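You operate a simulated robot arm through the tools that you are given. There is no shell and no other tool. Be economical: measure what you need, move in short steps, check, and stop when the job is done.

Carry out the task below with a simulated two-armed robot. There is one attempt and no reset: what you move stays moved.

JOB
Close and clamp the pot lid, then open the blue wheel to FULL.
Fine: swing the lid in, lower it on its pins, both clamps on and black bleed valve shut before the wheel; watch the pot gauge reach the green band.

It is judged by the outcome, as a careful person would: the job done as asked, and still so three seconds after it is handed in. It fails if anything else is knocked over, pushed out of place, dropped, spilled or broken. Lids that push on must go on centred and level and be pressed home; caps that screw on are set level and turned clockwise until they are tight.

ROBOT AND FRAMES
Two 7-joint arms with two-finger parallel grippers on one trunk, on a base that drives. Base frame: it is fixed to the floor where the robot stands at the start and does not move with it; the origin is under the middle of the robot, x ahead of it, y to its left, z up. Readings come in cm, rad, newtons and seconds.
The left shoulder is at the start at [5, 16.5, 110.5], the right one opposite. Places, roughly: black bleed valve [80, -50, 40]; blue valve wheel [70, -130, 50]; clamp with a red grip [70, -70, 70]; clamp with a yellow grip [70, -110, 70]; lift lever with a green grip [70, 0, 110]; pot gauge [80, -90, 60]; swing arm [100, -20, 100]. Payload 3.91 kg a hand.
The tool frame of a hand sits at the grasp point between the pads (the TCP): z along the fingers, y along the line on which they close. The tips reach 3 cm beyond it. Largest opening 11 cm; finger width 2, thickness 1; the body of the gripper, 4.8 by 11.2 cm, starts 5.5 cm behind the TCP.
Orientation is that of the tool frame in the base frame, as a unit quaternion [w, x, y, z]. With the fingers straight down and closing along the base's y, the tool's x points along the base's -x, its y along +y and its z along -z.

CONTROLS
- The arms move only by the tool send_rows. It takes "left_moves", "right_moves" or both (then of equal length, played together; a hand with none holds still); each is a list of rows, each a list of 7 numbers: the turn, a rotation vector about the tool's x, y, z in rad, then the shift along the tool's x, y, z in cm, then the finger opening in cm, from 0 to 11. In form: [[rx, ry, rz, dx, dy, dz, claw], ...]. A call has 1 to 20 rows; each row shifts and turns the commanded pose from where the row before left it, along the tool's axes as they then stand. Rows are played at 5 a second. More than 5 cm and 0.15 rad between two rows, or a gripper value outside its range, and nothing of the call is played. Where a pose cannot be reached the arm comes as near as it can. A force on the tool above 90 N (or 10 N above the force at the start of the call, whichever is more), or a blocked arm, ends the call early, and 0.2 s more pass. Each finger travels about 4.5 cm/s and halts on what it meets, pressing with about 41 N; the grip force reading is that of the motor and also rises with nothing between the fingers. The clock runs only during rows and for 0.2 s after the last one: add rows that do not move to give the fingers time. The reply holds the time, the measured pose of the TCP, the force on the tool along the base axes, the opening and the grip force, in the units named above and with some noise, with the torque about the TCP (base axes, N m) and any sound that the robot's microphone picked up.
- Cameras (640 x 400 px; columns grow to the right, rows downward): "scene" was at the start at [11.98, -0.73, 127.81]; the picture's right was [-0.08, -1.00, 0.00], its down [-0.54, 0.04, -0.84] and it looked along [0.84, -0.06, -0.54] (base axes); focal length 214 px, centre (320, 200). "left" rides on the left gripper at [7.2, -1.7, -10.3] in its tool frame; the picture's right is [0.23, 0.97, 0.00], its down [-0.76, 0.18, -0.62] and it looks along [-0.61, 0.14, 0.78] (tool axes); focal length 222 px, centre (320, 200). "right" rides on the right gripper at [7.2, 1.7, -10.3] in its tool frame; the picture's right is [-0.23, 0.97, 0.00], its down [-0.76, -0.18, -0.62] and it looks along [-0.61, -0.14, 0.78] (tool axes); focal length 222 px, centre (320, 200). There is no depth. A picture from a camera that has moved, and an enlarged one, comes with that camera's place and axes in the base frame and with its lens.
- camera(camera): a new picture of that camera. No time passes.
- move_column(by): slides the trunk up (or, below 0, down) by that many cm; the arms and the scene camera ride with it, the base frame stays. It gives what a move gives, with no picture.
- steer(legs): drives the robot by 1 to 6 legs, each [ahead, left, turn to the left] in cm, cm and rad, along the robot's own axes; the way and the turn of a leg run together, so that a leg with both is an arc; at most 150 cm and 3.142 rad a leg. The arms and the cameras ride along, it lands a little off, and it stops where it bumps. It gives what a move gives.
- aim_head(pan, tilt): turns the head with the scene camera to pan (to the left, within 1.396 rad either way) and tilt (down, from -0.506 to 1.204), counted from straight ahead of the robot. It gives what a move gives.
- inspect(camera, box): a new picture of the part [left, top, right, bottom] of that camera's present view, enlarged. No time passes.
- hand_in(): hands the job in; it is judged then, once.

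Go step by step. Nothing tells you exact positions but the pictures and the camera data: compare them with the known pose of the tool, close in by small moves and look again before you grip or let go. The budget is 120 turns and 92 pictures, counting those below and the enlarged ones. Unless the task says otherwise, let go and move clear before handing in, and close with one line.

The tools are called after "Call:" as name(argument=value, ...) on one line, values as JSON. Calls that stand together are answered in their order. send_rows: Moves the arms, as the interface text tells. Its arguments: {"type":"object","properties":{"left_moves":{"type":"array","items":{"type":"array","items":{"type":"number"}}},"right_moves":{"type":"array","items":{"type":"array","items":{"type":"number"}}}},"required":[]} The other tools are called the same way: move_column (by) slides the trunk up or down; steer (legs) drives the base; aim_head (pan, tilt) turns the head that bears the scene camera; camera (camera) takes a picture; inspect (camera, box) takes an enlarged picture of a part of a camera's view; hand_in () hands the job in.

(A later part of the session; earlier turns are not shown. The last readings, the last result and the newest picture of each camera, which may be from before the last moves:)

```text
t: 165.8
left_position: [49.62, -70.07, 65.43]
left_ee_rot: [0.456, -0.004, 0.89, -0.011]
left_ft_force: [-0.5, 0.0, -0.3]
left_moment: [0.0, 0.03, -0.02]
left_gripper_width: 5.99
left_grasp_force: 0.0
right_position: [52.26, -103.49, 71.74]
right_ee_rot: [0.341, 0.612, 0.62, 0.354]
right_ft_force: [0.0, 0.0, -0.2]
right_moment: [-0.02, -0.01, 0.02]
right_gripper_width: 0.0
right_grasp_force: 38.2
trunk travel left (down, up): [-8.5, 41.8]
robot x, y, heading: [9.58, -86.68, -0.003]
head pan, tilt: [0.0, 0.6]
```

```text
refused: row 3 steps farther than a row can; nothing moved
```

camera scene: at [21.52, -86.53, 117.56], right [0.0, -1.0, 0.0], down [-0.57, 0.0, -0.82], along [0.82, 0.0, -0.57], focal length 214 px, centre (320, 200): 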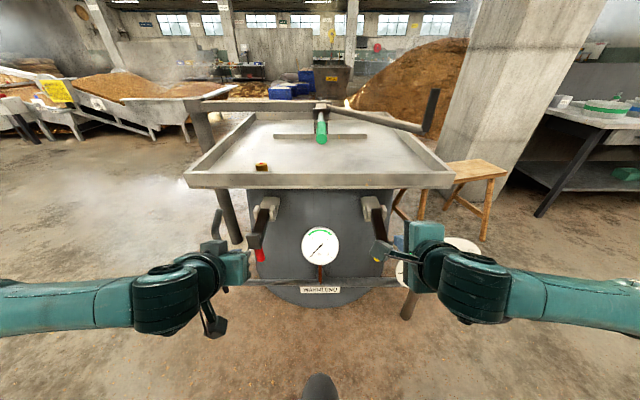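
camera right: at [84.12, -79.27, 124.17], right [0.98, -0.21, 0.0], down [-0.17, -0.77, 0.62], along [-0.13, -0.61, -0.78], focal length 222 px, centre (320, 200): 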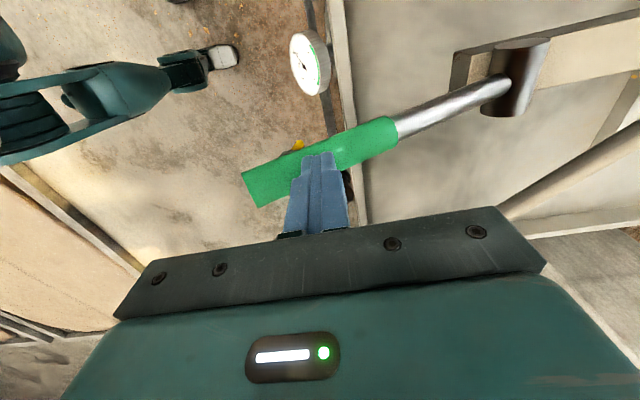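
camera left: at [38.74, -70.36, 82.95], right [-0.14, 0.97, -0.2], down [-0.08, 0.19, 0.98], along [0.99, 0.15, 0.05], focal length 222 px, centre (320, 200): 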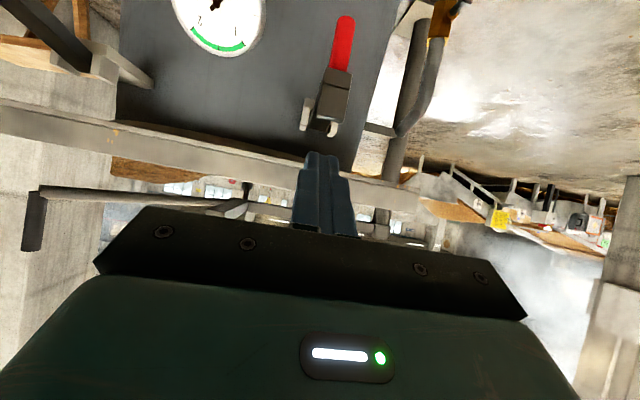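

Call:
send_rows(left_moves=[[0, 0, 0, -2.5, 0.5, 3, 6], [0, 0, 0, -2.5, 0.5, 3, 6], [0, 0, 0, -2.5, 0.5, 3, 6], [0, 0, 0, 0, 0, 0, 6]])

```text
t: 166.8
left_position: [61.46, -68.32, 66.25]
left_ee_rot: [0.456, -0.004, 0.89, -0.01]
left_ft_force: [0.1, -0.3, 0.6]
left_moment: [-0.02, 0.01, 0.01]
left_gripper_width: 6.0
left_grasp_force: 0.0
right_position: [52.25, -103.53, 71.71]
right_ee_rot: [0.342, 0.612, 0.619, 0.354]
right_ft_force: [-0.1, 0.3, -0.5]
right_moment: [-0.01, -0.03, 0.0]
right_gripper_width: 0.0
right_grasp_force: 37.8
trunk travel left (down, up): [-8.5, 41.8]
robot x, y, heading: [9.55, -86.37, -0.007]
head pan, tilt: [0.0, 0.6]
```

Call:
send_rows(left_moves=[[0, 0, 0, -0.5, 0.4, 1.8, 6], [0, 0, 0, -0.5, 0.4, 1.8, 6], [0, 0, 0, -0.6, 0, 1.7, 6], [0, 0, 0, 0, 0, 0, 3], [0, 0, 0, 0, 0, 0, 1], [0, 0, 0, 0, 0, 0, 1], [0, 0, 0, 0, 0, 0, 1], [0, 0, 0, 0, 0, 0, 1]])

Call:
inspect(camera="scene", box=[180, 150, 440, 310])

```text
t: 168.6
left_position: [66.79, -66.81, 64.3]
left_ee_rot: [0.457, -0.012, 0.889, -0.003]
left_ft_force: [-4.9, 34.5, -0.7]
left_moment: [0.28, -0.67, 0.9]
left_gripper_width: 2.55
left_grasp_force: 45.1
right_position: [52.15, -103.33, 71.94]
right_ee_rot: [0.342, 0.612, 0.62, 0.353]
right_ft_force: [-1.1, 0.2, 0.6]
right_moment: [0.0, -0.01, -0.03]
right_gripper_width: 0.01
right_grasp_force: 37.9
trunk travel left (down, up): [-8.5, 41.8]
robot x, y, heading: [9.36, -86.69, -0.003]
head pan, tilt: [0.0, 0.6]
```

```text
2.46 times, centred on (310, 230) of scene
camera zoom: at [21.49, -86.37, 103.57], right [0.0, -1.0, 0.0], down [-0.56, 0.0, -0.83], along [0.83, 0.0, -0.56], focal length 528 px, centre (345, 126)
```

zoom: 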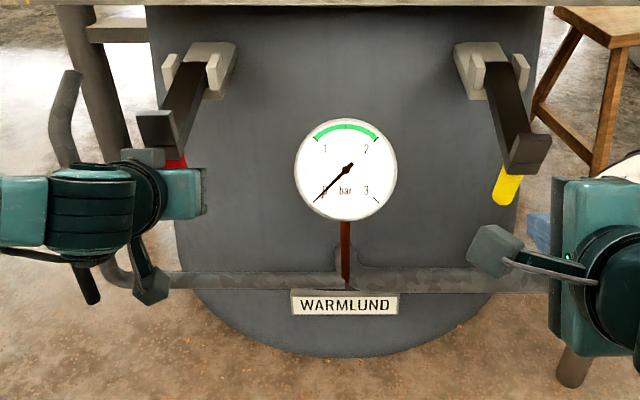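

Red grip held. Relieve side load and raise along the arc about the hinge.

Call:
send_rows(left_moves=[[0, 0, 0, 0, 0.5, 0, 1], [0, 0, 0, -0.73, 0, -1.38, 1], [0, 0, 0, -0.85, 0, -1.22, 1], [0, 0, 0, -0.99, 0, -1.2, 1], [0, 0, 0, -1.1, 0, -1.03, 1], [0, 0, 0, -1.16, 0, -0.95, 1], [0, 0, 0, 0, 0, 0, 1]])

```text
t: 170.2
left_position: [64.73, -67.39, 71.72]
left_ee_rot: [0.458, -0.002, 0.889, -0.012]
left_ft_force: [0.7, 0.4, 0.8]
left_moment: [0.01, 0.04, -0.03]
left_gripper_width: 1.0
left_grasp_force: 0.1
right_position: [52.18, -103.49, 71.73]
right_ee_rot: [0.341, 0.613, 0.619, 0.354]
right_ft_force: [-1.0, 0.1, 0.1]
right_moment: [0.0, 0.02, 0.01]
right_gripper_width: 0.0
right_grasp_force: 38.1
trunk travel left (down, up): [-8.5, 41.8]
robot x, y, heading: [9.49, -86.38, -0.006]
head pan, tilt: [0.0, 0.6]
```

Call:
inspect(camera="scene", box=[200, 150, 330, 230])

```text
4.92 times, centred on (265, 190) of scene
camera zoom: at [21.53, -86.57, 103.58], right [-0.01, -1.0, 0.0], down [-0.56, 0.0, -0.83], along [0.83, 0.0, -0.56], focal length 1056 px, centre (591, 249)
```

zoom: 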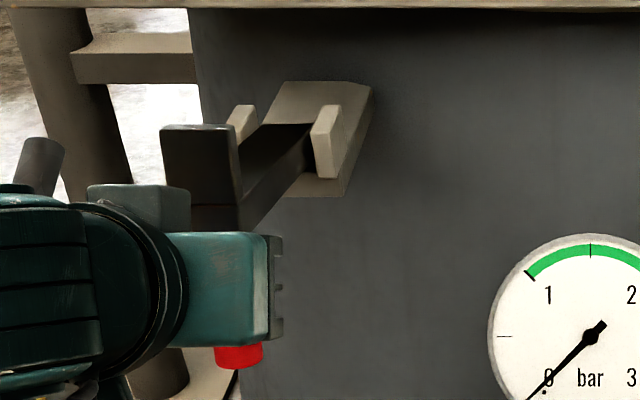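

The arm rose (hook top now z≈79) and stays by friction; the grip slipped out of the pads. Regrasp deeper and continue the arc.

Call:
send_rows(left_moves=[[0, 0, 0, 0, 0, -0.5, 6], [0, 0, 0, 0, 0, 0, 6], [0, 0, 0, 0, 0, 2.1, 6], [0, 0, 0, 0, 0, 2.2, 6], [0, 0, 0, 0, 0, 0, 2], [0, 0, 0, 0, 0, 0, 1], [0, 0, 0, 0, 0, 0, 1], [0, 0, 0, 0, 0, 0, 1], [0, 0, 0, -1.02, 0, -0.98, 1], [0, 0, 0, -1.22, 0, -0.87, 1], [0, 0, 0, -1.26, 0, -0.65, 1], [0, 0, 0, -1.37, 0, -0.49, 1], [0, 0, 0, -1.43, 0, -0.41, 1], [0, 0, 0, 0, 0, 0, 1]])

```text
t: 173.2
left_position: [68.47, -66.82, 76.39]
left_ee_rot: [0.453, -0.005, 0.891, -0.008]
left_ft_force: [-11.1, 18.0, -11.3]
left_moment: [0.91, 1.4, -0.25]
left_gripper_width: 2.58
left_grasp_force: 45.3
right_position: [52.33, -103.38, 71.81]
right_ee_rot: [0.341, 0.612, 0.62, 0.353]
right_ft_force: [0.7, -0.1, 0.0]
right_moment: [0.03, -0.02, 0.04]
right_gripper_width: 0.01
right_grasp_force: 37.5
trunk travel left (down, up): [-8.5, 41.8]
robot x, y, heading: [9.46, -86.09, -0.007]
head pan, tilt: [0.0, 0.6]
```

Still held. Continue to vertical.

Call:
send_rows(left_moves=[[0, 0, 0, -1.46, 0.2, -0.19, 1], [0, 0, 0, -1.42, 0, 0.09, 1], [0, 0, 0, -1.48, 0, 0.17, 1], [0, 0, 0, -1.37, 0, 0.37, 1], [0, 0, 0, -1.35, 0, 0.51, 1], [0, 0, 0, 0, 0, 0, 1]])

Call:
inspect(camera="scene", box=[180, 120, 440, 280])

```text
t: 174.6
left_position: [73.63, -66.78, 81.97]
left_ee_rot: [0.457, -0.003, 0.889, -0.012]
left_ft_force: [-10.8, 3.9, -0.6]
left_moment: [0.47, 1.24, -1.02]
left_gripper_width: 2.6
left_grasp_force: 44.8
right_position: [52.24, -103.56, 71.82]
right_ee_rot: [0.342, 0.612, 0.619, 0.354]
right_ft_force: [0.2, 0.0, 0.3]
right_moment: [0.0, -0.03, 0.03]
right_gripper_width: 0.0
right_grasp_force: 37.9
trunk travel left (down, up): [-8.5, 41.8]
robot x, y, heading: [9.52, -86.74, -0.006]
head pan, tilt: [0.0, 0.6]
```

```text
2.46 times, centred on (310, 200) of scene
camera zoom: at [21.48, -86.52, 103.58], right [-0.01, -1.0, 0.0], down [-0.56, 0.0, -0.83], along [0.83, 0.0, -0.56], focal length 528 px, centre (345, 200)
```

zoom: 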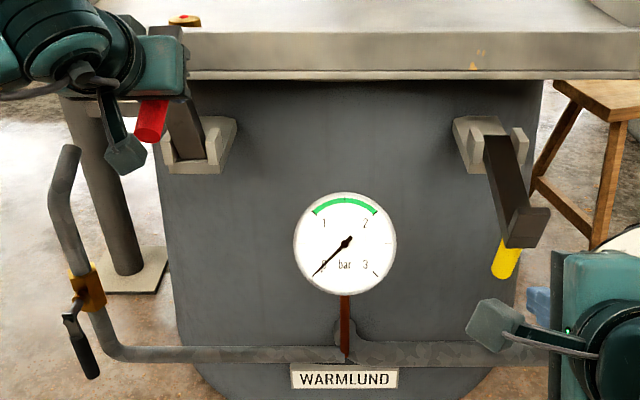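

Arm nearly upright. Push on to its stop.

Call:
send_rows(left_moves=[[0, 0, 0, -0.55, 0, 0.45, 1], [0, 0, 0, -0.5, 0, 0.5, 1], [0, 0, 0, -0.45, 0, 0.5, 1], [0, 0, 0, -0.4, 0, 0.5, 1], [0, 0, 0, -0.35, 0, 0.5, 1], [0, 0, 0, -0.3, 0, 0.5, 1], [0, 0, 0, -0.3, 0, 0.5, 1], [0, 0, 0, 0, 0, 0, 1]])

```text
t: 176.4
left_position: [77.68, -66.75, 82.35]
left_ee_rot: [0.458, -0.004, 0.889, -0.011]
left_ft_force: [-20.9, -4.4, 20.8]
left_moment: [-0.11, 1.53, -0.14]
left_gripper_width: 2.59
left_grasp_force: 44.8
right_position: [52.14, -103.53, 71.95]
right_ee_rot: [0.342, 0.612, 0.618, 0.355]
right_ft_force: [0.3, 0.1, 0.6]
right_moment: [0.02, 0.02, 0.0]
right_gripper_width: 0.0
right_grasp_force: 37.4
trunk travel left (down, up): [-8.5, 41.8]
robot x, y, heading: [9.35, -86.12, -0.0]
head pan, tilt: [0.0, 0.6]
```

Call:
send_rows(left_moves=[[0, 0, 0, -0.6, 0, 0, 1], [0, 0, 0, -0.4, 0, 0.4, 1], [0, 0, 0, -0.4, 0, 0.5, 1], [0, 0, 0, -0.3, 0, 0.5, 1], [0, 0, 0, 0, 0, 0, 1]])

Call:
inspect(camera="scene", box=[180, 100, 360, 220])

```text
t: 177.3
left_position: [78.51, -66.77, 82.65]
left_ee_rot: [0.451, -0.003, 0.893, -0.011]
left_ft_force: [-40.9, 2.1, 9.9]
left_moment: [0.3, -0.1, 0.56]
left_gripper_width: 2.62
left_grasp_force: 44.8
right_position: [51.94, -103.43, 71.93]
right_ee_rot: [0.342, 0.61, 0.619, 0.356]
right_ft_force: [0.1, -0.1, 0.3]
right_moment: [0.02, 0.01, -0.01]
right_gripper_width: 0.0
right_grasp_force: 38.0
trunk travel left (down, up): [-8.5, 41.8]
robot x, y, heading: [9.39, -86.31, 0.003]
head pan, tilt: [0.0, 0.6]
stopped in row 4 (left hand): the force on the tool passed its limit (the readings are from after the stop); the commanded pose is now the measured one
```

```text
3.33 times, centred on (270, 160) of scene
camera zoom: at [20.98, -86.5, 103.63], right [0.0, -1.0, 0.0], down [-0.56, 0.0, -0.83], along [0.83, 0.0, -0.56], focal length 715 px, centre (487, 333)
```

zoom: 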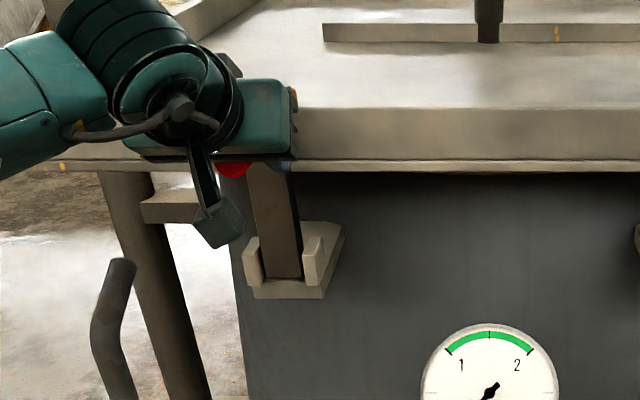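

Red clamp is upright against its stop. Release, retract left, and roll the right hand so its fingers close along y for the yellow clamp.

Call:
send_rows(left_moves=[[0, 0, 0, 0.5, 0, 0, 4], [0, 0, 0, 0, 0, 0, 6], [0, 0, 0, 0, 0, -3, 6], [0, 0, 0, 0, 0, -4, 6], [0, 0, 0, 0, 0, -4, 6], [0, 0, 0, 0, 0, -3, 6], [0, 0, 0, 0, 0, 0, 6], [0, 0, 0, 0, 0, 0, 6], [0, 0, 0, 0, 0, 0, 6], [0, 0, 0, 0, 0, 0, 6], [0, 0, 0, 0, 0, 0, 6], [0, 0, 0, 0, 0, 0, 6]], right_moves=[[0, 0, -0.143, 0, 0, 0, 3], [0, 0, -0.143, 0, 0, 0, 6], [0, 0, -0.143, 0, 0, 0, 6], [0, 0, -0.143, 0, 0, 0, 6], [0, 0, -0.143, 0, 0, 0, 6], [0, 0, -0.143, 0, 0, 0, 6], [0, 0, -0.143, 0, 0, 0, 6], [0, 0, -0.143, 0, 0, 0, 6], [0, 0, -0.143, 0, 0, 0, 6], [0, 0, -0.143, 0, 0, 0, 6], [0, 0, -0.14, 0, 0, 0, 6], [0, 0, 0, 0, 0, 0, 6]])

```text
t: 179.9
left_position: [67.85, -66.65, 90.18]
left_ee_rot: [0.449, -0.002, 0.894, -0.011]
left_ft_force: [-0.2, -0.2, 0.0]
left_moment: [-0.04, 0.01, -0.01]
left_gripper_width: 6.0
left_grasp_force: 0.0
right_position: [52.23, -103.44, 71.76]
right_ee_rot: [0.492, -0.005, 0.871, 0.009]
right_ft_force: [-1.0, -0.5, -0.7]
right_moment: [0.02, 0.01, 0.03]
right_gripper_width: 6.01
right_grasp_force: 0.0
trunk travel left (down, up): [-8.5, 41.8]
robot x, y, heading: [9.39, -86.44, -0.006]
head pan, tilt: [0.0, 0.6]
```

Call:
send_rows(right_moves=[[0, 0, 0, -2.05, -1.8, 0, 6], [0, 0, 0, 0, 0, 4.4, 6], [0, 0, 0, 0, 0, 4.4, 6], [0, 0, 0, 0, 0, 4.4, 6], [0, 0, 0, 0, 0, 4.4, 6], [0, 0, 0, 0, 0, 0, 3], [0, 0, 0, 0, 0, 0, 1], [0, 0, 0, 0, 0, 0, 1], [0, 0, 0, 0, 0, 0, 1], [0, 0, 0, 0, 0, 0, 1]])

```text
t: 182.1
left_position: [67.89, -66.82, 90.17]
left_ee_rot: [0.449, -0.002, 0.894, -0.008]
left_ft_force: [0.0, -0.7, -0.3]
left_moment: [-0.02, 0.04, -0.03]
left_gripper_width: 6.02
left_grasp_force: 0.0
right_position: [68.3, -106.29, 63.85]
right_ee_rot: [0.486, 0.006, 0.874, -0.003]
right_ft_force: [-29.9, -53.0, -14.3]
right_moment: [1.16, -0.54, -0.24]
right_gripper_width: 3.67
right_grasp_force: 26.9
trunk travel left (down, up): [-8.5, 41.8]
robot x, y, heading: [9.65, -86.01, -0.005]
head pan, tilt: [0.0, 0.6]
```

Off-centre; reopen, shift −y, and close again.

Call:
send_rows(right_moves=[[0, 0, 0, 0, 0, -0.6, 6], [0, 0, 0, 0, -0.6, 0, 6], [0, 0, 0, 0, -0.6, 0, 6], [0, 0, 0, 0, 0, 0, 3], [0, 0, 0, 0, 0, 0, 1], [0, 0, 0, 0, 0, 0, 1], [0, 0, 0, 0, 0, 0, 1]])

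Call:
inspect(camera="scene", box=[310, 120, 450, 210])

```text
t: 183.7
left_position: [67.77, -66.72, 90.17]
left_ee_rot: [0.449, -0.002, 0.894, -0.01]
left_ft_force: [-0.3, 0.2, 0.2]
left_moment: [-0.02, 0.01, 0.01]
left_gripper_width: 6.01
left_grasp_force: 0.0
right_position: [68.1, -106.79, 64.83]
right_ee_rot: [0.492, 0.001, 0.87, 0.004]
right_ft_force: [2.1, -29.0, 2.1]
right_moment: [0.11, -0.19, -0.1]
right_gripper_width: 2.7
right_grasp_force: 45.3
trunk travel left (down, up): [-8.5, 41.8]
robot x, y, heading: [9.67, -86.56, -0.003]
head pan, tilt: [0.0, 0.6]
```

```text
4.44 times, centred on (380, 165) of scene
camera zoom: at [21.41, -86.66, 103.57], right [0.0, -1.0, 0.0], down [-0.56, 0.0, -0.83], along [0.83, 0.0, -0.56], focal length 953 px, centre (53, 356)
```

zoom: 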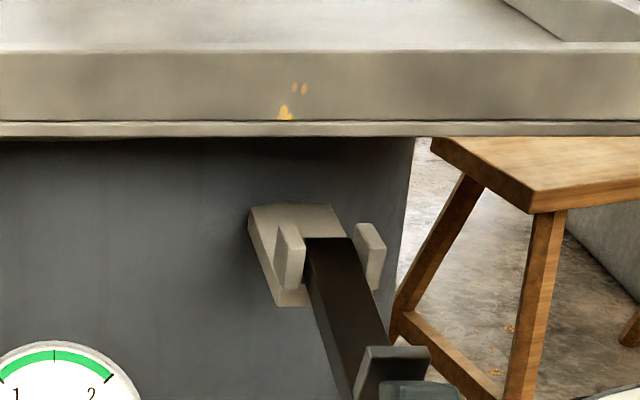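

Yellow grip held (2.7). Raise it along the arc.

Call:
send_rows(right_moves=[[0, 0, 0, 0, -0.4, 0, 0.5], [0, 0, 0, -0.75, 0, -1.1, 0.5], [0, 0, 0, -0.9, 0, -1.0, 0.5], [0, 0, 0, -1.0, 0, -1.0, 0.5], [0, 0, 0, -1.1, 0, -0.9, 0.5], [0, 0, 0, -1.2, 0, -0.8, 0.5], [0, 0, 0, 0, 0, 0, 0.5]])

```text
t: 185.3
left_position: [67.85, -66.6, 90.06]
left_ee_rot: [0.448, -0.003, 0.894, -0.009]
left_ft_force: [-0.1, 0.4, -0.3]
left_moment: [-0.01, -0.02, 0.02]
left_gripper_width: 6.0
left_grasp_force: 0.0
right_position: [66.28, -106.81, 70.98]
right_ee_rot: [0.488, -0.005, 0.873, 0.009]
right_ft_force: [-7.8, -15.4, -16.1]
right_moment: [-0.39, 1.58, -0.34]
right_gripper_width: 2.54
right_grasp_force: 45.1
trunk travel left (down, up): [-8.5, 41.8]
robot x, y, heading: [9.73, -86.18, -0.004]
head pan, tilt: [0.0, 0.6]
```

Call:
send_rows(right_moves=[[0, 0, 0, -1.24, -0.2, -0.86, 0.5], [0, 0, 0, -1.34, 0, -0.68, 0.5], [0, 0, 0, -1.35, 0, -0.46, 0.5], [0, 0, 0, -1.41, 0, -0.38, 0.5], [0, 0, 0, -1.51, 0, -0.21, 0.5], [0, 0, 0, -1.44, 0, 0.07, 0.5], [0, 0, 0, -1.49, 0, 0.15, 0.5], [0, 0, 0, -1.43, 0, 0.42, 0.5], [0, 0, 0, 0, 0, 0, 0.5]])

```text
t: 187.3
left_position: [67.69, -66.61, 90.32]
left_ee_rot: [0.449, -0.003, 0.893, -0.009]
left_ft_force: [-0.1, 0.5, 0.2]
left_moment: [-0.01, -0.03, -0.02]
left_gripper_width: 6.03
left_grasp_force: 0.0
right_position: [70.34, -106.88, 82.4]
right_ee_rot: [0.493, -0.004, 0.87, 0.01]
right_ft_force: [-23.1, -9.7, 5.4]
right_moment: [-0.05, 1.56, -0.32]
right_gripper_width: 2.47
right_grasp_force: 45.8
trunk travel left (down, up): [-8.5, 41.8]
robot x, y, heading: [9.56, -86.44, -0.001]
head pan, tilt: [0.0, 0.6]
```

Call:
send_rows(right_moves=[[0, 0, 0, -1.34, 0, 0.48, 0.5], [0, 0, 0, -1.36, 0, 0.7, 0.5], [0, 0, 0, -1.18, 0, 0.8, 0.5], [0, 0, 0, -0.93, 0, 0.96, 0.5], [0, 0, 0, -0.5, 0, 0.64, 0.5], [0, 0, 0, -0.5, 0, 0.64, 0.5], [0, 0, 0, -0.5, 0, 0.64, 0.5], [0, 0, 0, -0.5, 0, 0.64, 0.5], [0, 0, 0, 0, 0, 0, 0.5]])

Call:
inspect(camera="scene", box=[180, 90, 440, 250])

```text
t: 189.3
left_position: [67.48, -66.58, 90.44]
left_ee_rot: [0.451, -0.002, 0.892, -0.01]
left_ft_force: [0.8, -1.0, 0.0]
left_moment: [0.05, 0.01, 0.05]
left_gripper_width: 6.01
left_grasp_force: 0.1
right_position: [78.4, -106.92, 85.23]
right_ee_rot: [0.493, -0.004, 0.87, 0.009]
right_ft_force: [-43.9, -10.6, 9.1]
right_moment: [-0.17, -0.4, -1.35]
right_gripper_width: 2.56
right_grasp_force: 45.1
trunk travel left (down, up): [-8.5, 41.8]
robot x, y, heading: [9.61, -86.42, -0.004]
head pan, tilt: [0.0, 0.6]
```

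```text
2.46 times, centred on (310, 170) of scene
camera zoom: at [21.0, -86.57, 103.62], right [0.0, -1.0, 0.0], down [-0.56, 0.0, -0.83], along [0.83, 0.0, -0.56], focal length 528 px, centre (345, 274)
```

zoom: 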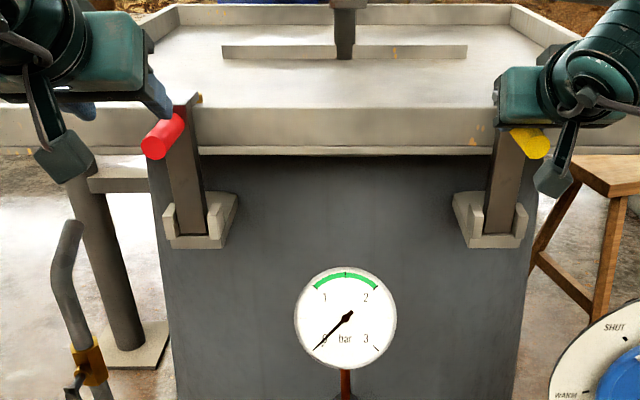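

Both clamps are up with hooks over the rim. Release the yellow, retract, and move to look at the bleed valve.

Call:
send_rows(right_moves=[[0, 0, 0, -0.3, 0, 0.4, 0.5], [0, 0, 0, 0, 0, 0, 4], [0, 0, 0, 0, 0, 0, 6], [0, 0, 0, 0, 0, -3, 6], [0, 0, 0, 0, 0, -4, 6], [0, 0, 0, 0, 0, -4, 6], [0, 0, 0, 0, 0, -4, 6], [0, 0, 0, 0, 0, 0, 6]], left_moves=[[0, 0, 0, 0, 0, -4, 0], [0, 0, 0, 0, 0, -3, 0], [0, 0, 0, 0, 0, 0, 0], [0, 0, 0, 0, 0, 0, 0], [0, 0, 0, 0, 0, 0, 0], [0, 0, 0, 0, 0, 0, 0], [0, 0, 0, 0, 0, 0, 0], [0, 0, 0, 0, 0, 0, 0]])

Call:
steer(legs=[[0, 24, 0]])

Call:
aim_head(pan=0.27, tilt=0.88)

Call:
inspect(camera="scene", box=[270, 150, 400, 240])

```text
t: 189.9
left_position: [61.95, -66.47, 94.28]
left_ee_rot: [0.45, -0.002, 0.893, -0.01]
left_ft_force: [-0.8, -0.6, -0.6]
left_moment: [0.0, 0.02, -0.02]
left_gripper_width: 0.61
left_grasp_force: 0.0
right_position: [78.32, -105.57, 85.37]
right_ee_rot: [0.489, -0.012, 0.872, 0.015]
right_ft_force: [-44.9, 9.1, 8.5]
right_moment: [-0.49, 0.07, -0.94]
right_gripper_width: 5.26
right_grasp_force: 0.0
trunk travel left (down, up): [-8.5, 41.8]
robot x, y, heading: [9.38, -86.2, -0.001]
head pan, tilt: [0.0, 0.6]
stopped in row 3 (right hand): the force on the tool passed its limit (the readings are from after the stop); the commanded pose is now the measured one
```

```text
t: 191.0
left_position: [62.33, -60.2, 94.13]
left_ee_rot: [0.449, 0.003, 0.893, -0.012]
left_ft_force: [0.1, 0.6, 0.5]
left_moment: [0.0, 0.0, -0.02]
left_gripper_width: 0.0
left_grasp_force: 37.5
right_position: [78.66, -104.67, 85.14]
right_ee_rot: [0.483, 0.035, 0.875, -0.03]
right_ft_force: [-20.0, -13.3, 4.4]
right_moment: [-0.45, 0.18, -0.81]
right_gripper_width: 6.72
right_grasp_force: 7.8
trunk travel left (down, up): [-8.5, 41.8]
robot x, y, heading: [9.15, -79.56, -0.019]
head pan, tilt: [0.0, 0.6]
stopped in leg 1: the force on the tool passed its limit (the readings are from after the stop); the commanded pose is now the measured one
```

```text
t: 191.8
left_position: [62.27, -60.21, 94.11]
left_ee_rot: [0.45, 0.003, 0.893, -0.011]
left_ft_force: [-0.6, 0.0, 0.7]
left_moment: [0.02, -0.02, -0.03]
left_gripper_width: 0.02
left_grasp_force: 37.3
right_position: [78.61, -104.55, 85.16]
right_ee_rot: [0.482, 0.034, 0.875, -0.029]
right_ft_force: [-23.5, -20.0, 7.8]
right_moment: [-0.47, -0.08, -1.01]
right_gripper_width: 7.11
right_grasp_force: 10.5
trunk travel left (down, up): [-8.5, 41.8]
robot x, y, heading: [9.72, -78.98, -0.017]
head pan, tilt: [0.271, 0.88]
```

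```text
4.44 times, centred on (335, 195) of scene
camera zoom: at [19.62, -77.67, 101.29], right [0.25, -0.97, 0.0], down [-0.74, -0.19, -0.64], along [0.62, 0.16, -0.77], focal length 953 px, centre (253, 222)
```

zoom: 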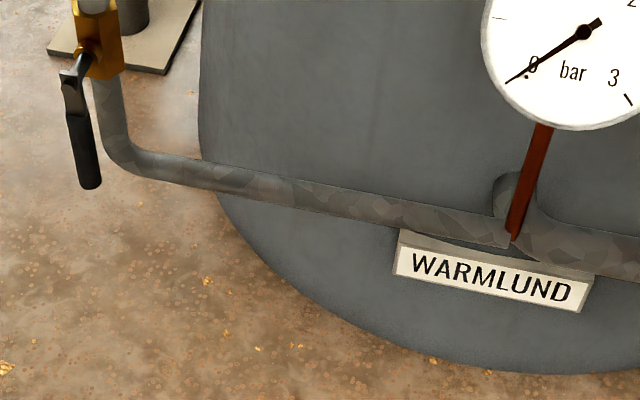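

The right hand was still touching the clamp; free it now. The bleed handle hangs at ≈[75.5,-47,35–45], parallel to the pipe (open); I'll turn it a quarter turn clockwise (toward +y). Retract right and lower left.

Call:
send_rows(right_moves=[[0, 0, 0, 0, -0.8, 0, 8], [0, 0, 0, 0, -0.5, 0, 9], [0, 0, 0, 0, 0, -2, 9], [0, 0, 0, 0, 0, -3, 9], [0, 0, 0, 0, 0, -4, 9], [0, 0, 0, 0, 0, -4, 9], [0, 0, 0, 0, 0, -4, 9], [0, 0, 0, 0, 0, -2, 6]])

Call:
steer(legs=[[0, 10, 0.015]])

Call:
move_column(by=-8.4)

Call:
send_rows(left_moves=[[0, 0, 0, 3.8, 0, 2.7, 0], [0, 0, 0, 3.8, 0, 2.7, 0], [0, 0, 0, 3.8, 0, 2.7, 0], [0, 0, 0, 3.8, 0, 2.7, 0], [0, 0, 0, 3.8, 0, 2.7, 0], [0, 0, 0, 3.8, 0, 2.7, 0], [0, 0, 0, 3.8, 0, 2.7, 0], [0, 0, 0, 3.8, 0, 2.7, 0], [0, 0, 0, 3.8, 0, 2.7, 0], [0, 0, 0, 3.8, 0, 2.7, 0], [0, 0, 0, 0, 0, 0, 0]])

```text
t: 193.6
left_position: [62.46, -60.13, 93.91]
left_ee_rot: [0.449, 0.002, 0.894, -0.012]
left_ft_force: [-0.5, 0.7, 0.3]
left_moment: [-0.01, -0.01, -0.01]
left_gripper_width: 0.0
left_grasp_force: 38.0
right_position: [62.72, -104.08, 95.0]
right_ee_rot: [0.482, 0.031, 0.875, -0.026]
right_ft_force: [-0.5, -0.3, 0.5]
right_moment: [-0.04, 0.03, 0.02]
right_gripper_width: 5.99
right_grasp_force: 0.1
trunk travel left (down, up): [-8.5, 41.8]
robot x, y, heading: [9.59, -79.22, -0.012]
head pan, tilt: [0.271, 0.88]
```

```text
t: 194.7
left_position: [62.54, -49.4, 93.94]
left_ee_rot: [0.449, -0.003, 0.894, -0.01]
left_ft_force: [0.4, -0.4, 0.5]
left_moment: [-0.03, 0.02, -0.03]
left_gripper_width: 0.0
left_grasp_force: 37.9
right_position: [63.18, -93.35, 95.06]
right_ee_rot: [0.482, 0.024, 0.875, -0.023]
right_ft_force: [0.2, 0.3, 0.8]
right_moment: [-0.02, 0.0, -0.02]
right_gripper_width: 5.99
right_grasp_force: 0.1
trunk travel left (down, up): [-8.5, 41.8]
robot x, y, heading: [9.63, -69.36, -0.001]
head pan, tilt: [0.271, 0.88]
```

```text
t: 195.9
left_position: [62.38, -49.45, 85.64]
left_ee_rot: [0.448, -0.004, 0.894, -0.009]
left_ft_force: [-0.2, -0.5, 0.7]
left_moment: [0.01, 0.0, 0.0]
left_gripper_width: 0.0
left_grasp_force: 38.4
right_position: [63.09, -93.31, 86.75]
right_ee_rot: [0.483, 0.024, 0.875, -0.022]
right_ft_force: [0.1, 0.8, -0.3]
right_moment: [-0.01, 0.0, -0.02]
right_gripper_width: 6.0
right_grasp_force: 0.1
trunk travel left (down, up): [-0.1, 50.2]
robot x, y, heading: [9.54, -69.77, -0.002]
head pan, tilt: [0.271, 0.88]
```

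```text
t: 198.3
left_position: [61.36, -52.12, 50.63]
left_ee_rot: [0.438, -0.004, 0.899, -0.013]
left_ft_force: [-0.7, 0.3, -0.4]
left_moment: [-0.01, -0.02, 0.02]
left_gripper_width: 0.01
left_grasp_force: 37.4
left hand out of reach, approached as far as the arm can: row 7, 8, 9, 10
right_position: [63.29, -93.41, 86.77]
right_ee_rot: [0.482, 0.025, 0.875, -0.023]
right_ft_force: [0.8, -0.3, 0.0]
right_moment: [-0.02, -0.05, 0.01]
right_gripper_width: 6.01
right_grasp_force: 0.0
trunk travel left (down, up): [-0.1, 50.2]
robot x, y, heading: [9.42, -69.53, -0.0]
head pan, tilt: [0.271, 0.88]
```

Too low for this tilt; reduce tilt and continue down.

Call:
send_rows(left_moves=[[0, 0.145, 0, 0, 0, 0, 0], [0, 0.145, 0, 0, 0, 0, 0], [0, 0.05, 0, 0, 0, 0, 0], [0, 0, 0, 2.0, 0, 3.0, 0], [0, 0, 0, 2.0, 0, 3.0, 0], [0, 0, 0, 2.0, 0, 3.0, 0], [0, 0, 0, 0, 0, 0, 0]])

```text
t: 199.9
left_position: [61.39, -52.22, 39.93]
left_ee_rot: [0.291, 0.0, 0.957, -0.01]
left_ft_force: [0.3, -0.2, -1.4]
left_moment: [0.05, 0.01, 0.04]
left_gripper_width: 0.0
left_grasp_force: 37.6
right_position: [63.13, -93.44, 86.53]
right_ee_rot: [0.482, 0.025, 0.875, -0.023]
right_ft_force: [0.5, 0.6, -0.2]
right_moment: [-0.01, 0.02, 0.01]
right_gripper_width: 5.98
right_grasp_force: 0.0
trunk travel left (down, up): [-0.1, 50.2]
robot x, y, heading: [9.42, -69.65, 0.001]
head pan, tilt: [0.271, 0.88]
```

Drive forward so the fingertip is level with the black handle, on its right side, then sweep it clockwise.

Call:
send_rows(right_moves=[[0, 0, 0, 0, 0, -4, 6], [0, 0, 0, 0, 0, -4, 6], [0, 0, 0, 0, 0, -4, 6], [0, 0, 0, 0, 0, 0, 6]])

Call:
steer(legs=[[14.3, 0, 0]])

Call:
send_rows(left_moves=[[0, 0, 0, 0.56, 2, 0.83, 0], [0, 0, 0, 0.5, 1.9, 0.75, 0], [0, 0, 0, 0.08, 1.35, 0.12, 0], [0, 0, 0, 0.08, 1.35, 0.12, 0], [0, 0, 0, -0.17, 1.3, -0.25, 0], [0, 0, 0, -0.17, 1.3, -0.25, 0], [0, 0, 0, 0, 0, 0, 0]])

Call:
inspect(camera="scene", box=[270, 130, 430, 250])

```text
t: 200.9
left_position: [61.38, -52.22, 39.92]
left_ee_rot: [0.291, -0.003, 0.957, -0.01]
left_ft_force: [0.5, 0.2, -0.5]
left_moment: [0.02, -0.02, 0.0]
left_gripper_width: 0.0
left_grasp_force: 37.9
right_position: [53.05, -92.85, 92.93]
right_ee_rot: [0.483, 0.024, 0.875, -0.022]
right_ft_force: [0.6, -0.1, 0.5]
right_moment: [-0.01, 0.01, -0.02]
right_gripper_width: 5.98
right_grasp_force: 0.0
trunk travel left (down, up): [-0.1, 50.2]
robot x, y, heading: [9.33, -69.17, -0.001]
head pan, tilt: [0.271, 0.88]
```

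```text
t: 202.3
left_position: [75.43, -52.13, 39.86]
left_ee_rot: [0.291, -0.002, 0.957, -0.011]
left_ft_force: [0.4, -0.3, -0.2]
left_moment: [0.0, -0.01, 0.03]
left_gripper_width: 0.0
left_grasp_force: 37.8
right_position: [67.05, -92.88, 92.88]
right_ee_rot: [0.483, 0.024, 0.875, -0.022]
right_ft_force: [0.8, 0.0, 0.0]
right_moment: [0.0, 0.0, -0.03]
right_gripper_width: 5.98
right_grasp_force: 0.0
trunk travel left (down, up): [-0.1, 50.2]
robot x, y, heading: [23.76, -69.52, 0.001]
head pan, tilt: [0.271, 0.88]
```

```text
t: 203.2
left_position: [75.41, -49.86, 38.49]
left_ee_rot: [0.295, 0.026, 0.954, -0.037]
left_ft_force: [1.3, -4.5, -0.5]
left_moment: [0.31, 0.1, 0.01]
left_gripper_width: 0.02
left_grasp_force: 37.9
right_position: [67.02, -93.16, 92.76]
right_ee_rot: [0.483, 0.026, 0.875, -0.023]
right_ft_force: [-0.2, -0.6, -0.3]
right_moment: [0.04, -0.01, 0.02]
right_gripper_width: 5.99
right_grasp_force: 0.1
trunk travel left (down, up): [-0.1, 50.2]
robot x, y, heading: [23.32, -69.43, -0.007]
head pan, tilt: [0.271, 0.88]
stopped in row 4 (left hand): the force on the tool passed its limit (the readings are from after the stop); the commanded pose is now the measured one
```

```text
3.33 times, centred on (350, 190) of scene
camera zoom: at [33.88, -67.63, 92.81], right [0.26, -0.97, 0.0], down [-0.74, -0.2, -0.64], along [0.62, 0.17, -0.77], focal length 715 px, centre (220, 233)
```

zoom: 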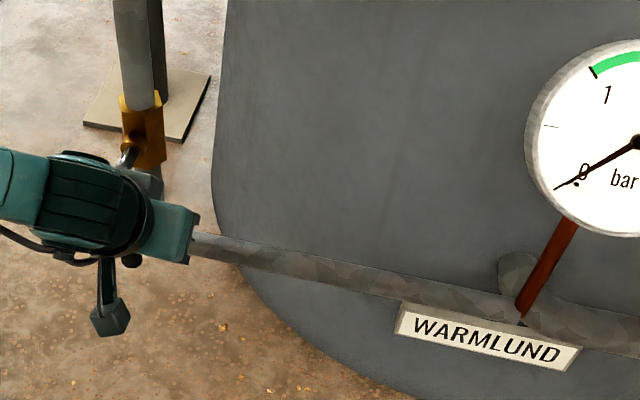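

Blocked toward +y (its stop), and the axis points at me, so it must turn the other way. Go round to the handle's left side and sweep toward −y.

Call:
send_rows(left_moves=[[0, 0, 0, 0, -1, 0, 0], [0, 0, 0, 3.3, 0, -2.2, 0], [0, 0, 0, 3.3, 0, -2.2, 0], [0, 0, 0, 0, 4.2, 0, 0], [0, 0, 0, 0, 4.2, 0, 0], [0, 0, 0, -2.7, 0, 1.8, 0], [0, 0, 0, -2.7, 0, 1.8, 0], [0, 0, 0, 0, 0, 0, 0]])

Call:
send_rows(left_moves=[[0, 0, 0, 0.1, -1.0, 0.15, 0], [0, 0, 0, 0.1, -1.0, 0.15, 0], [0, 0, 0, 0.1, -1.0, 0.15, 0], [0, 0, 0, 0, -1.0, 0, 0], [0, 0, 0, -0.17, -1.3, -0.25, 0], [0, 0, 0, -0.17, -1.3, -0.25, 0], [0, 0, 0, -0.42, -1.15, -0.62, 0], [0, 0, 0, -0.42, -1.15, -0.62, 0], [0, 0, 0, 0, 0, 0, 0]])

```text
t: 205.0
left_position: [74.46, -42.45, 37.91]
left_ee_rot: [0.295, 0.026, 0.955, -0.036]
left_ft_force: [-1.0, 0.2, 0.2]
left_moment: [0.01, 0.0, -0.02]
left_gripper_width: 0.0
left_grasp_force: 37.5
right_position: [66.89, -93.23, 92.91]
right_ee_rot: [0.482, 0.027, 0.875, -0.024]
right_ft_force: [0.3, 0.7, -0.4]
right_moment: [-0.01, 0.0, -0.01]
right_gripper_width: 6.01
right_grasp_force: 0.1
trunk travel left (down, up): [-0.1, 50.2]
robot x, y, heading: [23.44, -69.83, -0.006]
head pan, tilt: [0.271, 0.88]
```

```text
t: 206.4
left_position: [74.36, -44.33, 37.57]
left_ee_rot: [0.29, 0.002, 0.957, 0.007]
left_ft_force: [0.7, 4.6, -0.6]
left_moment: [0.01, 0.02, 0.06]
left_gripper_width: 0.0
left_grasp_force: 37.6
right_position: [66.99, -92.95, 92.87]
right_ee_rot: [0.482, 0.024, 0.876, -0.022]
right_ft_force: [0.9, 0.3, -0.5]
right_moment: [0.02, -0.02, 0.0]
right_gripper_width: 6.0
right_grasp_force: 0.1
trunk travel left (down, up): [-0.1, 50.2]
robot x, y, heading: [23.3, -69.32, -0.003]
head pan, tilt: [0.271, 0.88]
stopped in row 7 (left hand): the force on the tool passed its limit (the readings are from after the stop); the commanded pose is now the measured one
```

Blocked both ways in y, so the handle swings in the x–z plane. Pinch it (fingers either side in y) and try pulling it outward/up.

Call:
send_rows(left_moves=[[0, 0, 0, 0, 0.8, 0, 0], [0, 0, 0, 3.3, 0, -2.2, 3], [0, 0, 0, 3.3, 0, -2.2, 7], [0, 0, 0, 0, -3.6, 0, 7], [0, 0, 0, -3.6, 0, 2.4, 7], [0, 0, 0, -3.6, 0, 2.4, 7], [0, 0, 0, 0, 0, 0, 3], [0, 0, 0, 0, 0, 0, 1], [0, 0, 0, 0, 0, 0, 1], [0, 0, 0, 0, 0, 0, 1], [0, 0, 0, 0, 0, 0, 1]])

Call:
send_rows(left_moves=[[0, 0, 0, 0.5, 0, -0.7, 1], [0, 0, 0, 0.5, 0, -0.7, 1], [0, 0, 0, 0.4, 0, -0.75, 1], [0, 0, 0, 0.4, 0, -0.75, 1], [0, 0, 0, 0, 0, 0, 1]])

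```text
t: 208.1
left_position: [74.24, -47.37, 37.17]
left_ee_rot: [0.283, 0.003, 0.959, 0.005]
left_ft_force: [-15.1, 0.0, 7.1]
left_moment: [0.67, -1.22, 0.13]
left_gripper_width: 3.36
left_grasp_force: 4.4
right_position: [66.92, -92.84, 92.98]
right_ee_rot: [0.483, 0.023, 0.875, -0.021]
right_ft_force: [-0.9, 0.0, 0.0]
right_moment: [0.01, -0.01, -0.02]
right_gripper_width: 6.01
right_grasp_force: 0.1
trunk travel left (down, up): [-0.1, 50.2]
robot x, y, heading: [23.08, -69.24, 0.0]
head pan, tilt: [0.271, 0.88]
stopped in row 8 (left hand): the force on the tool passed its limit (the readings are from after the stop); the commanded pose is now the measured one
```

```text
t: 209.3
left_position: [71.33, -47.65, 38.62]
left_ee_rot: [0.284, 0.004, 0.959, 0.003]
left_ft_force: [0.1, 0.3, 0.3]
left_moment: [-0.01, -0.01, -0.01]
left_gripper_width: 0.99
left_grasp_force: 0.0
right_position: [66.77, -92.74, 92.96]
right_ee_rot: [0.483, 0.024, 0.875, -0.022]
right_ft_force: [-0.7, -0.3, 0.1]
right_moment: [0.0, 0.0, 0.01]
right_gripper_width: 6.02
right_grasp_force: 0.1
trunk travel left (down, up): [-0.1, 50.2]
robot x, y, heading: [23.18, -69.42, 0.002]
head pan, tilt: [0.271, 0.88]
```

Call:
camera(camera="left")

```text
2 pictures are left
camera left: at [59.57, -49.25, 43.47], right [-0.19, 0.98, -0.12], down [0.3, 0.17, 0.94], along [0.93, 0.14, -0.33], focal length 222 px, centre (320, 200)
```

left: 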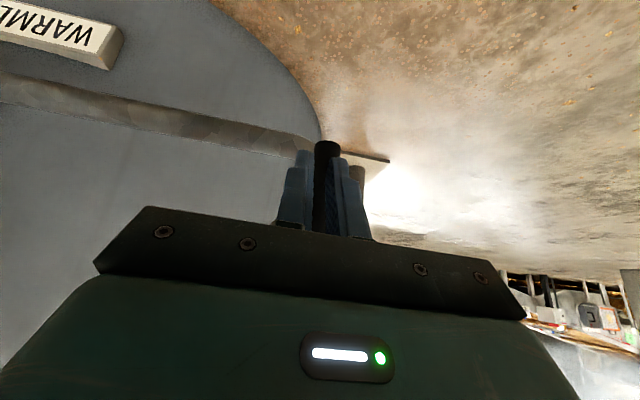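

Handle is just beyond the fingertips; grasp deeper and pull slowly.

Call:
send_rows(left_moves=[[0, 0, 0, 0, 0, -0.5, 4], [0, 0, 0, 0, 0.3, 0, 7], [0, 0, 0, -1.8, 0, 1.7, 7], [0, 0, 0, -1.8, 0, 1.7, 7], [0, 0, 0, 0, 0, 0, 4], [0, 0, 0, 0, 0, 0, 2.5], [0, 0, 0, 0, 0, 0, 1.5], [0, 0, 0, 0, 0, 0, 1.5]])

Call:
send_rows(left_moves=[[0, 0, 0, 0.5, 0, -0.7, 1], [0, 0, 0, 0.5, 0, -0.7, 1], [0, 0, 0, 0.4, 0, -0.75, 1], [0, 0, 0, 0, 0, 0, 1]])

```text
t: 210.3
left_position: [74.25, -47.26, 38.28]
left_ee_rot: [0.275, 0.003, 0.962, 0.003]
left_ft_force: [-16.9, -1.3, 6.3]
left_moment: [0.06, -1.24, 0.07]
left_gripper_width: 7.01
left_grasp_force: 0.1
right_position: [66.78, -92.71, 92.91]
right_ee_rot: [0.482, 0.022, 0.875, -0.021]
right_ft_force: [-0.3, -0.6, 0.5]
right_moment: [0.01, 0.0, 0.04]
right_gripper_width: 6.03
right_grasp_force: 0.1
trunk travel left (down, up): [-0.1, 50.2]
robot x, y, heading: [23.12, -69.37, 0.003]
head pan, tilt: [0.271, 0.88]
stopped in row 4 (left hand): the force on the tool passed its limit (the readings are from after the stop); the commanded pose is now the measured one
```

```text
t: 211.3
left_position: [71.99, -46.98, 39.04]
left_ee_rot: [0.274, 0.0, 0.962, 0.007]
left_ft_force: [1.4, 12.7, -2.7]
left_moment: [0.21, 0.32, 0.35]
left_gripper_width: 1.65
left_grasp_force: 36.3
right_position: [66.9, -92.68, 92.94]
right_ee_rot: [0.482, 0.022, 0.875, -0.021]
right_ft_force: [0.0, -1.0, -0.1]
right_moment: [-0.01, 0.02, -0.01]
right_gripper_width: 6.0
right_grasp_force: 0.0
trunk travel left (down, up): [-0.1, 50.2]
robot x, y, heading: [23.29, -69.36, 0.0]
head pan, tilt: [0.271, 0.88]
```

Something 1.65 cm wide is now held and has come outward — the handle appears to be rotating. Continue the arc.

Call:
send_rows(left_moves=[[0, 0, 0, 0.23, 0.3, -0.68, 0.5], [0, 0, 0, 0.23, 0, -0.68, 0.5], [0, 0, 0, 0.07, 0, -0.75, 0.5], [0, 0, 0, 0.07, 0, -0.75, 0.5], [0, 0, 0, -0.07, 0, -0.67, 0.5], [0, 0, 0, -0.07, 0, -0.67, 0.5], [0, 0, 0, 0, 0, 0, 0.5]])

```text
t: 212.9
left_position: [69.32, -46.8, 42.52]
left_ee_rot: [0.276, 0.001, 0.961, 0.005]
left_ft_force: [-0.2, 0.0, -0.2]
left_moment: [0.0, -0.01, 0.0]
left_gripper_width: 0.53
left_grasp_force: 0.1
right_position: [66.99, -92.72, 93.0]
right_ee_rot: [0.482, 0.023, 0.876, -0.022]
right_ft_force: [-0.6, 0.0, -0.1]
right_moment: [0.0, -0.01, 0.02]
right_gripper_width: 6.0
right_grasp_force: 0.1
trunk travel left (down, up): [-0.1, 50.2]
robot x, y, heading: [22.78, -69.37, 0.002]
head pan, tilt: [0.271, 0.88]
```

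Slipped off. Re-approach slightly less deep (no palm contact) and close fully before pulling.

Call:
send_rows(left_moves=[[0, 0, 0, 0, 0, -0.5, 5], [0, 0, 0, 0, -0.4, 0, 7], [0, 0, 0, -0.4, 0, 2, 7], [0, 0, 0, -0.4, 0, 2, 7], [0, 0, 0, -0.3, 0, 1.5, 7], [0, 0, 0, 0, 0, 0, 4], [0, 0, 0, 0, 0, 0, 1], [0, 0, 0, 0, 0, 0, 0.5], [0, 0, 0, 0, 0, 0, 0.5], [0, 0, 0, 0, 0, 0, 0.5]])

```text
t: 215.1
left_position: [73.05, -46.89, 38.79]
left_ee_rot: [0.275, 0.0, 0.961, 0.007]
left_ft_force: [-1.2, 17.8, 1.4]
left_moment: [0.15, 0.14, 0.38]
left_gripper_width: 2.13
left_grasp_force: 44.9
right_position: [66.96, -92.58, 92.88]
right_ee_rot: [0.482, 0.021, 0.875, -0.02]
right_ft_force: [-0.2, -0.1, -0.1]
right_moment: [-0.03, 0.02, 0.01]
right_gripper_width: 5.99
right_grasp_force: 0.0
trunk travel left (down, up): [-0.1, 50.2]
robot x, y, heading: [22.96, -69.33, 0.004]
head pan, tilt: [0.271, 0.88]
```

Firm grip (2.1 cm). Pull slowly along the arc.

Call:
send_rows(left_moves=[[0, 0, 0, 0, 0.4, 0, 0.5], [0, 0, 0, 0.35, 0, -0.52, 0.5], [0, 0, 0, 0.35, 0, -0.52, 0.5], [0, 0, 0, 0.22, 0, -0.6, 0.5], [0, 0, 0, 0.22, 0, -0.6, 0.5], [0, 0, 0, 0, 0, 0, 0.5]])

```text
t: 216.5
left_position: [70.74, -46.83, 40.04]
left_ee_rot: [0.276, 0.002, 0.961, 0.004]
left_ft_force: [-0.4, -1.1, -0.1]
left_moment: [-0.02, -0.03, 0.0]
left_gripper_width: 0.46
left_grasp_force: 0.0
right_position: [66.93, -92.65, 92.9]
right_ee_rot: [0.482, 0.022, 0.876, -0.021]
right_ft_force: [-0.3, -0.7, 0.2]
right_moment: [0.01, -0.02, 0.01]
right_gripper_width: 6.02
right_grasp_force: 0.1
trunk travel left (down, up): [-0.1, 50.2]
robot x, y, heading: [23.21, -69.6, 0.005]
head pan, tilt: [0.271, 0.88]
```

The y-pushes must have hit the pipe behind the handle (3.5 cm wide) rather than the 2.1 cm handle. Repeat the sweep shallower, in front of the pipe, from the right toward +y.

Call:
send_rows(left_moves=[[0, 0, 0, 0.5, 0, -1.5, 0], [0, 0, 0, 0, -4.2, 0, 0], [0, 0, 0, -0.7, 0, 2.0, 0], [0, 0, 0, -0.6, 0, 2.0, 0], [0, 0, 0, 0, 1.2, 0, 0], [0, 0, 0, 0, 1.2, 0, 0], [0, 0, 0, 0.1, 1.1, 0.17, 0], [0, 0, 0, 0.1, 1.1, 0.17, 0], [0, 0, 0, -0.16, 1.3, -0.25, 0], [0, 0, 0, -0.16, 1.3, -0.25, 0], [0, 0, 0, -0.42, 1.15, -0.68, 0], [0, 0, 0, -0.42, 1.15, -0.68, 0], [0, 0, 0, 0, 0, 0, 0]])

```text
t: 219.3
left_position: [72.63, -41.51, 40.38]
left_ee_rot: [0.274, 0.001, 0.962, 0.005]
left_ft_force: [-8.7, -0.5, -2.5]
left_moment: [-0.01, 0.12, 0.08]
left_gripper_width: 0.01
left_grasp_force: 37.6
right_position: [67.04, -92.59, 92.9]
right_ee_rot: [0.483, 0.023, 0.875, -0.022]
right_ft_force: [0.3, -0.2, -0.2]
right_moment: [-0.04, 0.01, 0.0]
right_gripper_width: 6.0
right_grasp_force: 0.0
trunk travel left (down, up): [-0.1, 50.2]
robot x, y, heading: [23.18, -69.22, 0.003]
head pan, tilt: [0.271, 0.88]
```

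It swept through with light contact. Finish the arc upward to horizontal.

Call:
send_rows(left_moves=[[0, 0, 0, -0.55, 0.75, -0.95, 0], [0, 0, 0, -0.55, 0.75, -0.95, 0], [0, 0, 0, -0.65, 0.5, -1.1, 0], [0, 0, 0, -0.5, 0.2, -0.85, 0], [0, 0, 0, -0.4, 0.0, -0.6, 0], [0, 0, 0, 0, 0, 0, 0]])

Call:
inspect(camera="scene", box=[270, 100, 430, 220])

```text
t: 220.7
left_position: [72.72, -39.47, 45.44]
left_ee_rot: [0.276, 0.001, 0.961, 0.005]
left_ft_force: [-14.4, 0.9, -6.4]
left_moment: [0.16, 0.19, 0.17]
left_gripper_width: 0.0
left_grasp_force: 37.6
right_position: [66.82, -92.6, 93.0]
right_ee_rot: [0.481, 0.021, 0.876, -0.021]
right_ft_force: [0.0, -0.1, 0.0]
right_moment: [0.03, 0.01, -0.02]
right_gripper_width: 6.01
right_grasp_force: 0.0
trunk travel left (down, up): [-0.1, 50.2]
robot x, y, heading: [23.12, -69.22, 0.0]
head pan, tilt: [0.271, 0.88]
```

```text
3.33 times, centred on (350, 160) of scene
camera zoom: at [33.64, -67.36, 92.85], right [0.27, -0.96, 0.0], down [-0.74, -0.21, -0.64], along [0.61, 0.17, -0.77], focal length 715 px, centre (220, 333)
```

zoom: 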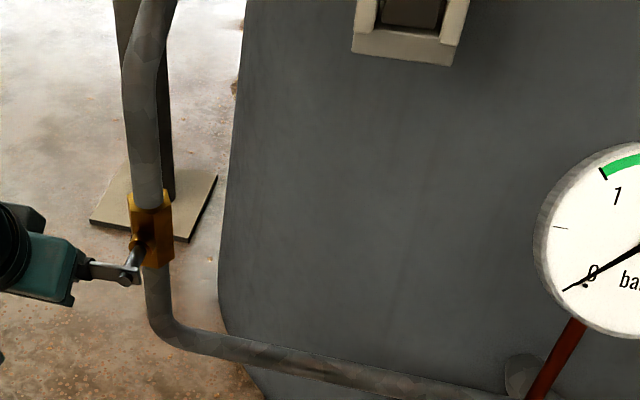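

The bleed valve handle is now horizontal (shut). Next the wheel: centre ≈[74.7,-133.3,47.7], crank peg ≈[67–74,-139,42]. Back off, drive right, and lower the right hand in front of the peg.

Call:
steer(legs=[[-15, 0, 0], [0, -47, 0]])

Call:
send_rows(right_moves=[[0, 0.143, 0, 0, 0, 0, 6], [0, 0.143, 0, 0, 0, 0, 6], [0, 0.143, 0, 0, 0, 0, 6], [0, 0, 0, 2.55, 0, 3.86, 6], [0, 0, 0, 2.55, 0, 3.86, 6], [0, 0, 0, 2.55, 0, 3.86, 6], [0, 0, 0, 2.55, 0, 3.86, 6], [0, 0, 0, 2.55, 0, 3.86, 6], [0, 0, 0, 2.55, 0, 3.86, 6], [0, 0, 0, 2.55, 0, 3.86, 6], [0, 0, 0, 2.55, 0, 3.86, 6], [0, 0, 0, 2.55, 0, 3.86, 6], [0, 0, 0, 2.55, 0, 3.86, 6], [0, 0, 0, 2.0, 0, 3.0, 6], [0, 0, 0, 0, 0, 0, 6]])

```text
t: 224.5
left_position: [57.96, -86.59, 45.53]
left_ee_rot: [0.276, 0.004, 0.961, 0.003]
left_ft_force: [-0.2, 1.1, 0.4]
left_moment: [-0.01, 0.0, -0.01]
left_gripper_width: 0.04
left_grasp_force: 37.8
right_position: [52.0, -139.73, 92.88]
right_ee_rot: [0.482, 0.024, 0.876, -0.022]
right_ft_force: [-0.2, 0.5, 0.5]
right_moment: [-0.03, -0.01, 0.01]
right_gripper_width: 6.01
right_grasp_force: 0.1
trunk travel left (down, up): [-0.1, 50.2]
robot x, y, heading: [8.51, -116.12, -0.001]
head pan, tilt: [0.271, 0.88]
```

```text
t: 227.7
left_position: [57.96, -86.56, 45.42]
left_ee_rot: [0.276, 0.004, 0.961, 0.004]
left_ft_force: [1.0, -0.2, 0.4]
left_moment: [0.05, 0.0, -0.02]
left_gripper_width: 0.0
left_grasp_force: 37.5
right_position: [51.59, -140.58, 42.88]
right_ee_rot: [0.284, 0.028, 0.958, -0.017]
right_ft_force: [0.7, -0.4, 0.3]
right_moment: [0.03, 0.02, 0.0]
right_gripper_width: 6.01
right_grasp_force: 0.0
trunk travel left (down, up): [-0.1, 50.2]
robot x, y, heading: [7.96, -116.34, -0.002]
head pan, tilt: [0.271, 0.88]
```

Call:
send_rows(left_moves=[[0, 0, 0, 3.2, 0, -2.0, 0], [0, 0, 0, 3.2, 0, -2.0, 0], [0, 0, 0, 3.2, 0, -2.0, 0], [0, 0, 0, 3.2, 0, -2.0, 0], [0, 0, 0, 0, 0, 0, 0]])

Call:
steer(legs=[[18.2, 1.3, 0]])

Call:
send_rows(right_moves=[[0, 0, 0, 0, 0, 0, 6], [0, 0, 0, 0, 0, 0, 3], [0, 0, 0, 0, 0, 0, 1], [0, 0, 0, 0, 0, 0, 0.5], [0, 0, 0, 0, 0, 0, 0.5], [0, 0, 0, 0, 0, 0, 0.5]])

```text
t: 228.9
left_position: [43.06, -86.59, 45.46]
left_ee_rot: [0.276, 0.005, 0.961, 0.004]
left_ft_force: [0.8, 0.2, 0.6]
left_moment: [-0.02, -0.02, 0.01]
left_gripper_width: 0.01
left_grasp_force: 37.8
right_position: [51.61, -140.76, 42.98]
right_ee_rot: [0.285, 0.028, 0.958, -0.017]
right_ft_force: [0.2, 0.2, -0.3]
right_moment: [-0.02, -0.01, 0.01]
right_gripper_width: 6.0
right_grasp_force: 0.0
trunk travel left (down, up): [-0.1, 50.2]
robot x, y, heading: [8.64, -116.12, -0.005]
head pan, tilt: [0.271, 0.88]
```

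```text
t: 230.4
left_position: [61.34, -85.36, 45.52]
left_ee_rot: [0.276, 0.006, 0.961, 0.003]
left_ft_force: [-0.2, -1.0, -0.2]
left_moment: [0.01, 0.0, -0.02]
left_gripper_width: 0.0
left_grasp_force: 37.4
right_position: [69.84, -139.28, 42.99]
right_ee_rot: [0.285, 0.029, 0.958, -0.018]
right_ft_force: [0.1, -0.2, 1.3]
right_moment: [-0.04, -0.01, 0.02]
right_gripper_width: 5.99
right_grasp_force: 0.0
trunk travel left (down, up): [-0.1, 50.2]
robot x, y, heading: [26.23, -114.64, -0.0]
head pan, tilt: [0.271, 0.88]
```

```text
t: 231.8
left_position: [61.21, -85.25, 45.54]
left_ee_rot: [0.276, 0.003, 0.961, 0.003]
left_ft_force: [0.8, -0.1, -0.2]
left_moment: [0.01, 0.0, 0.0]
left_gripper_width: 0.0
left_grasp_force: 37.4
right_position: [69.83, -139.12, 43.03]
right_ee_rot: [0.286, 0.026, 0.958, -0.014]
right_ft_force: [1.0, 19.4, 10.8]
right_moment: [0.1, 0.88, 1.28]
right_gripper_width: 2.5
right_grasp_force: 44.7
trunk travel left (down, up): [-0.1, 50.2]
robot x, y, heading: [26.55, -114.97, -0.002]
head pan, tilt: [0.271, 0.88]
```

Peg gripped (2.5 cm). Crank counter-clockwise (SHUT→WARM→FULL) along the circle; first 60°.

Call:
send_rows(right_moves=[[0, 0, 0, -0.71, -0.95, -1.09, 0.5], [0, 0, 0, -0.81, -0.65, -1.23, 0.5], [0, 0, 0, -0.87, -0.34, -1.32, 0.5], [0, 0, 0, -0.88, 0, -1.34, 0.5], [0, 0, 0, -0.87, 0.34, -1.32, 0.5], [0, 0, 0, 0, 0, 0, 0.5]])

```text
t: 233.2
left_position: [61.4, -85.51, 45.45]
left_ee_rot: [0.276, 0.005, 0.961, 0.002]
left_ft_force: [0.4, -0.2, -0.1]
left_moment: [0.03, 0.0, 0.0]
left_gripper_width: 0.03
left_grasp_force: 37.8
right_position: [69.72, -141.28, 50.34]
right_ee_rot: [0.282, 0.031, 0.959, -0.019]
right_ft_force: [-4.8, -6.1, -6.9]
right_moment: [-0.31, 0.4, 1.03]
right_gripper_width: 2.56
right_grasp_force: 45.7
trunk travel left (down, up): [-0.1, 50.2]
robot x, y, heading: [26.33, -115.01, -0.005]
head pan, tilt: [0.271, 0.88]
```

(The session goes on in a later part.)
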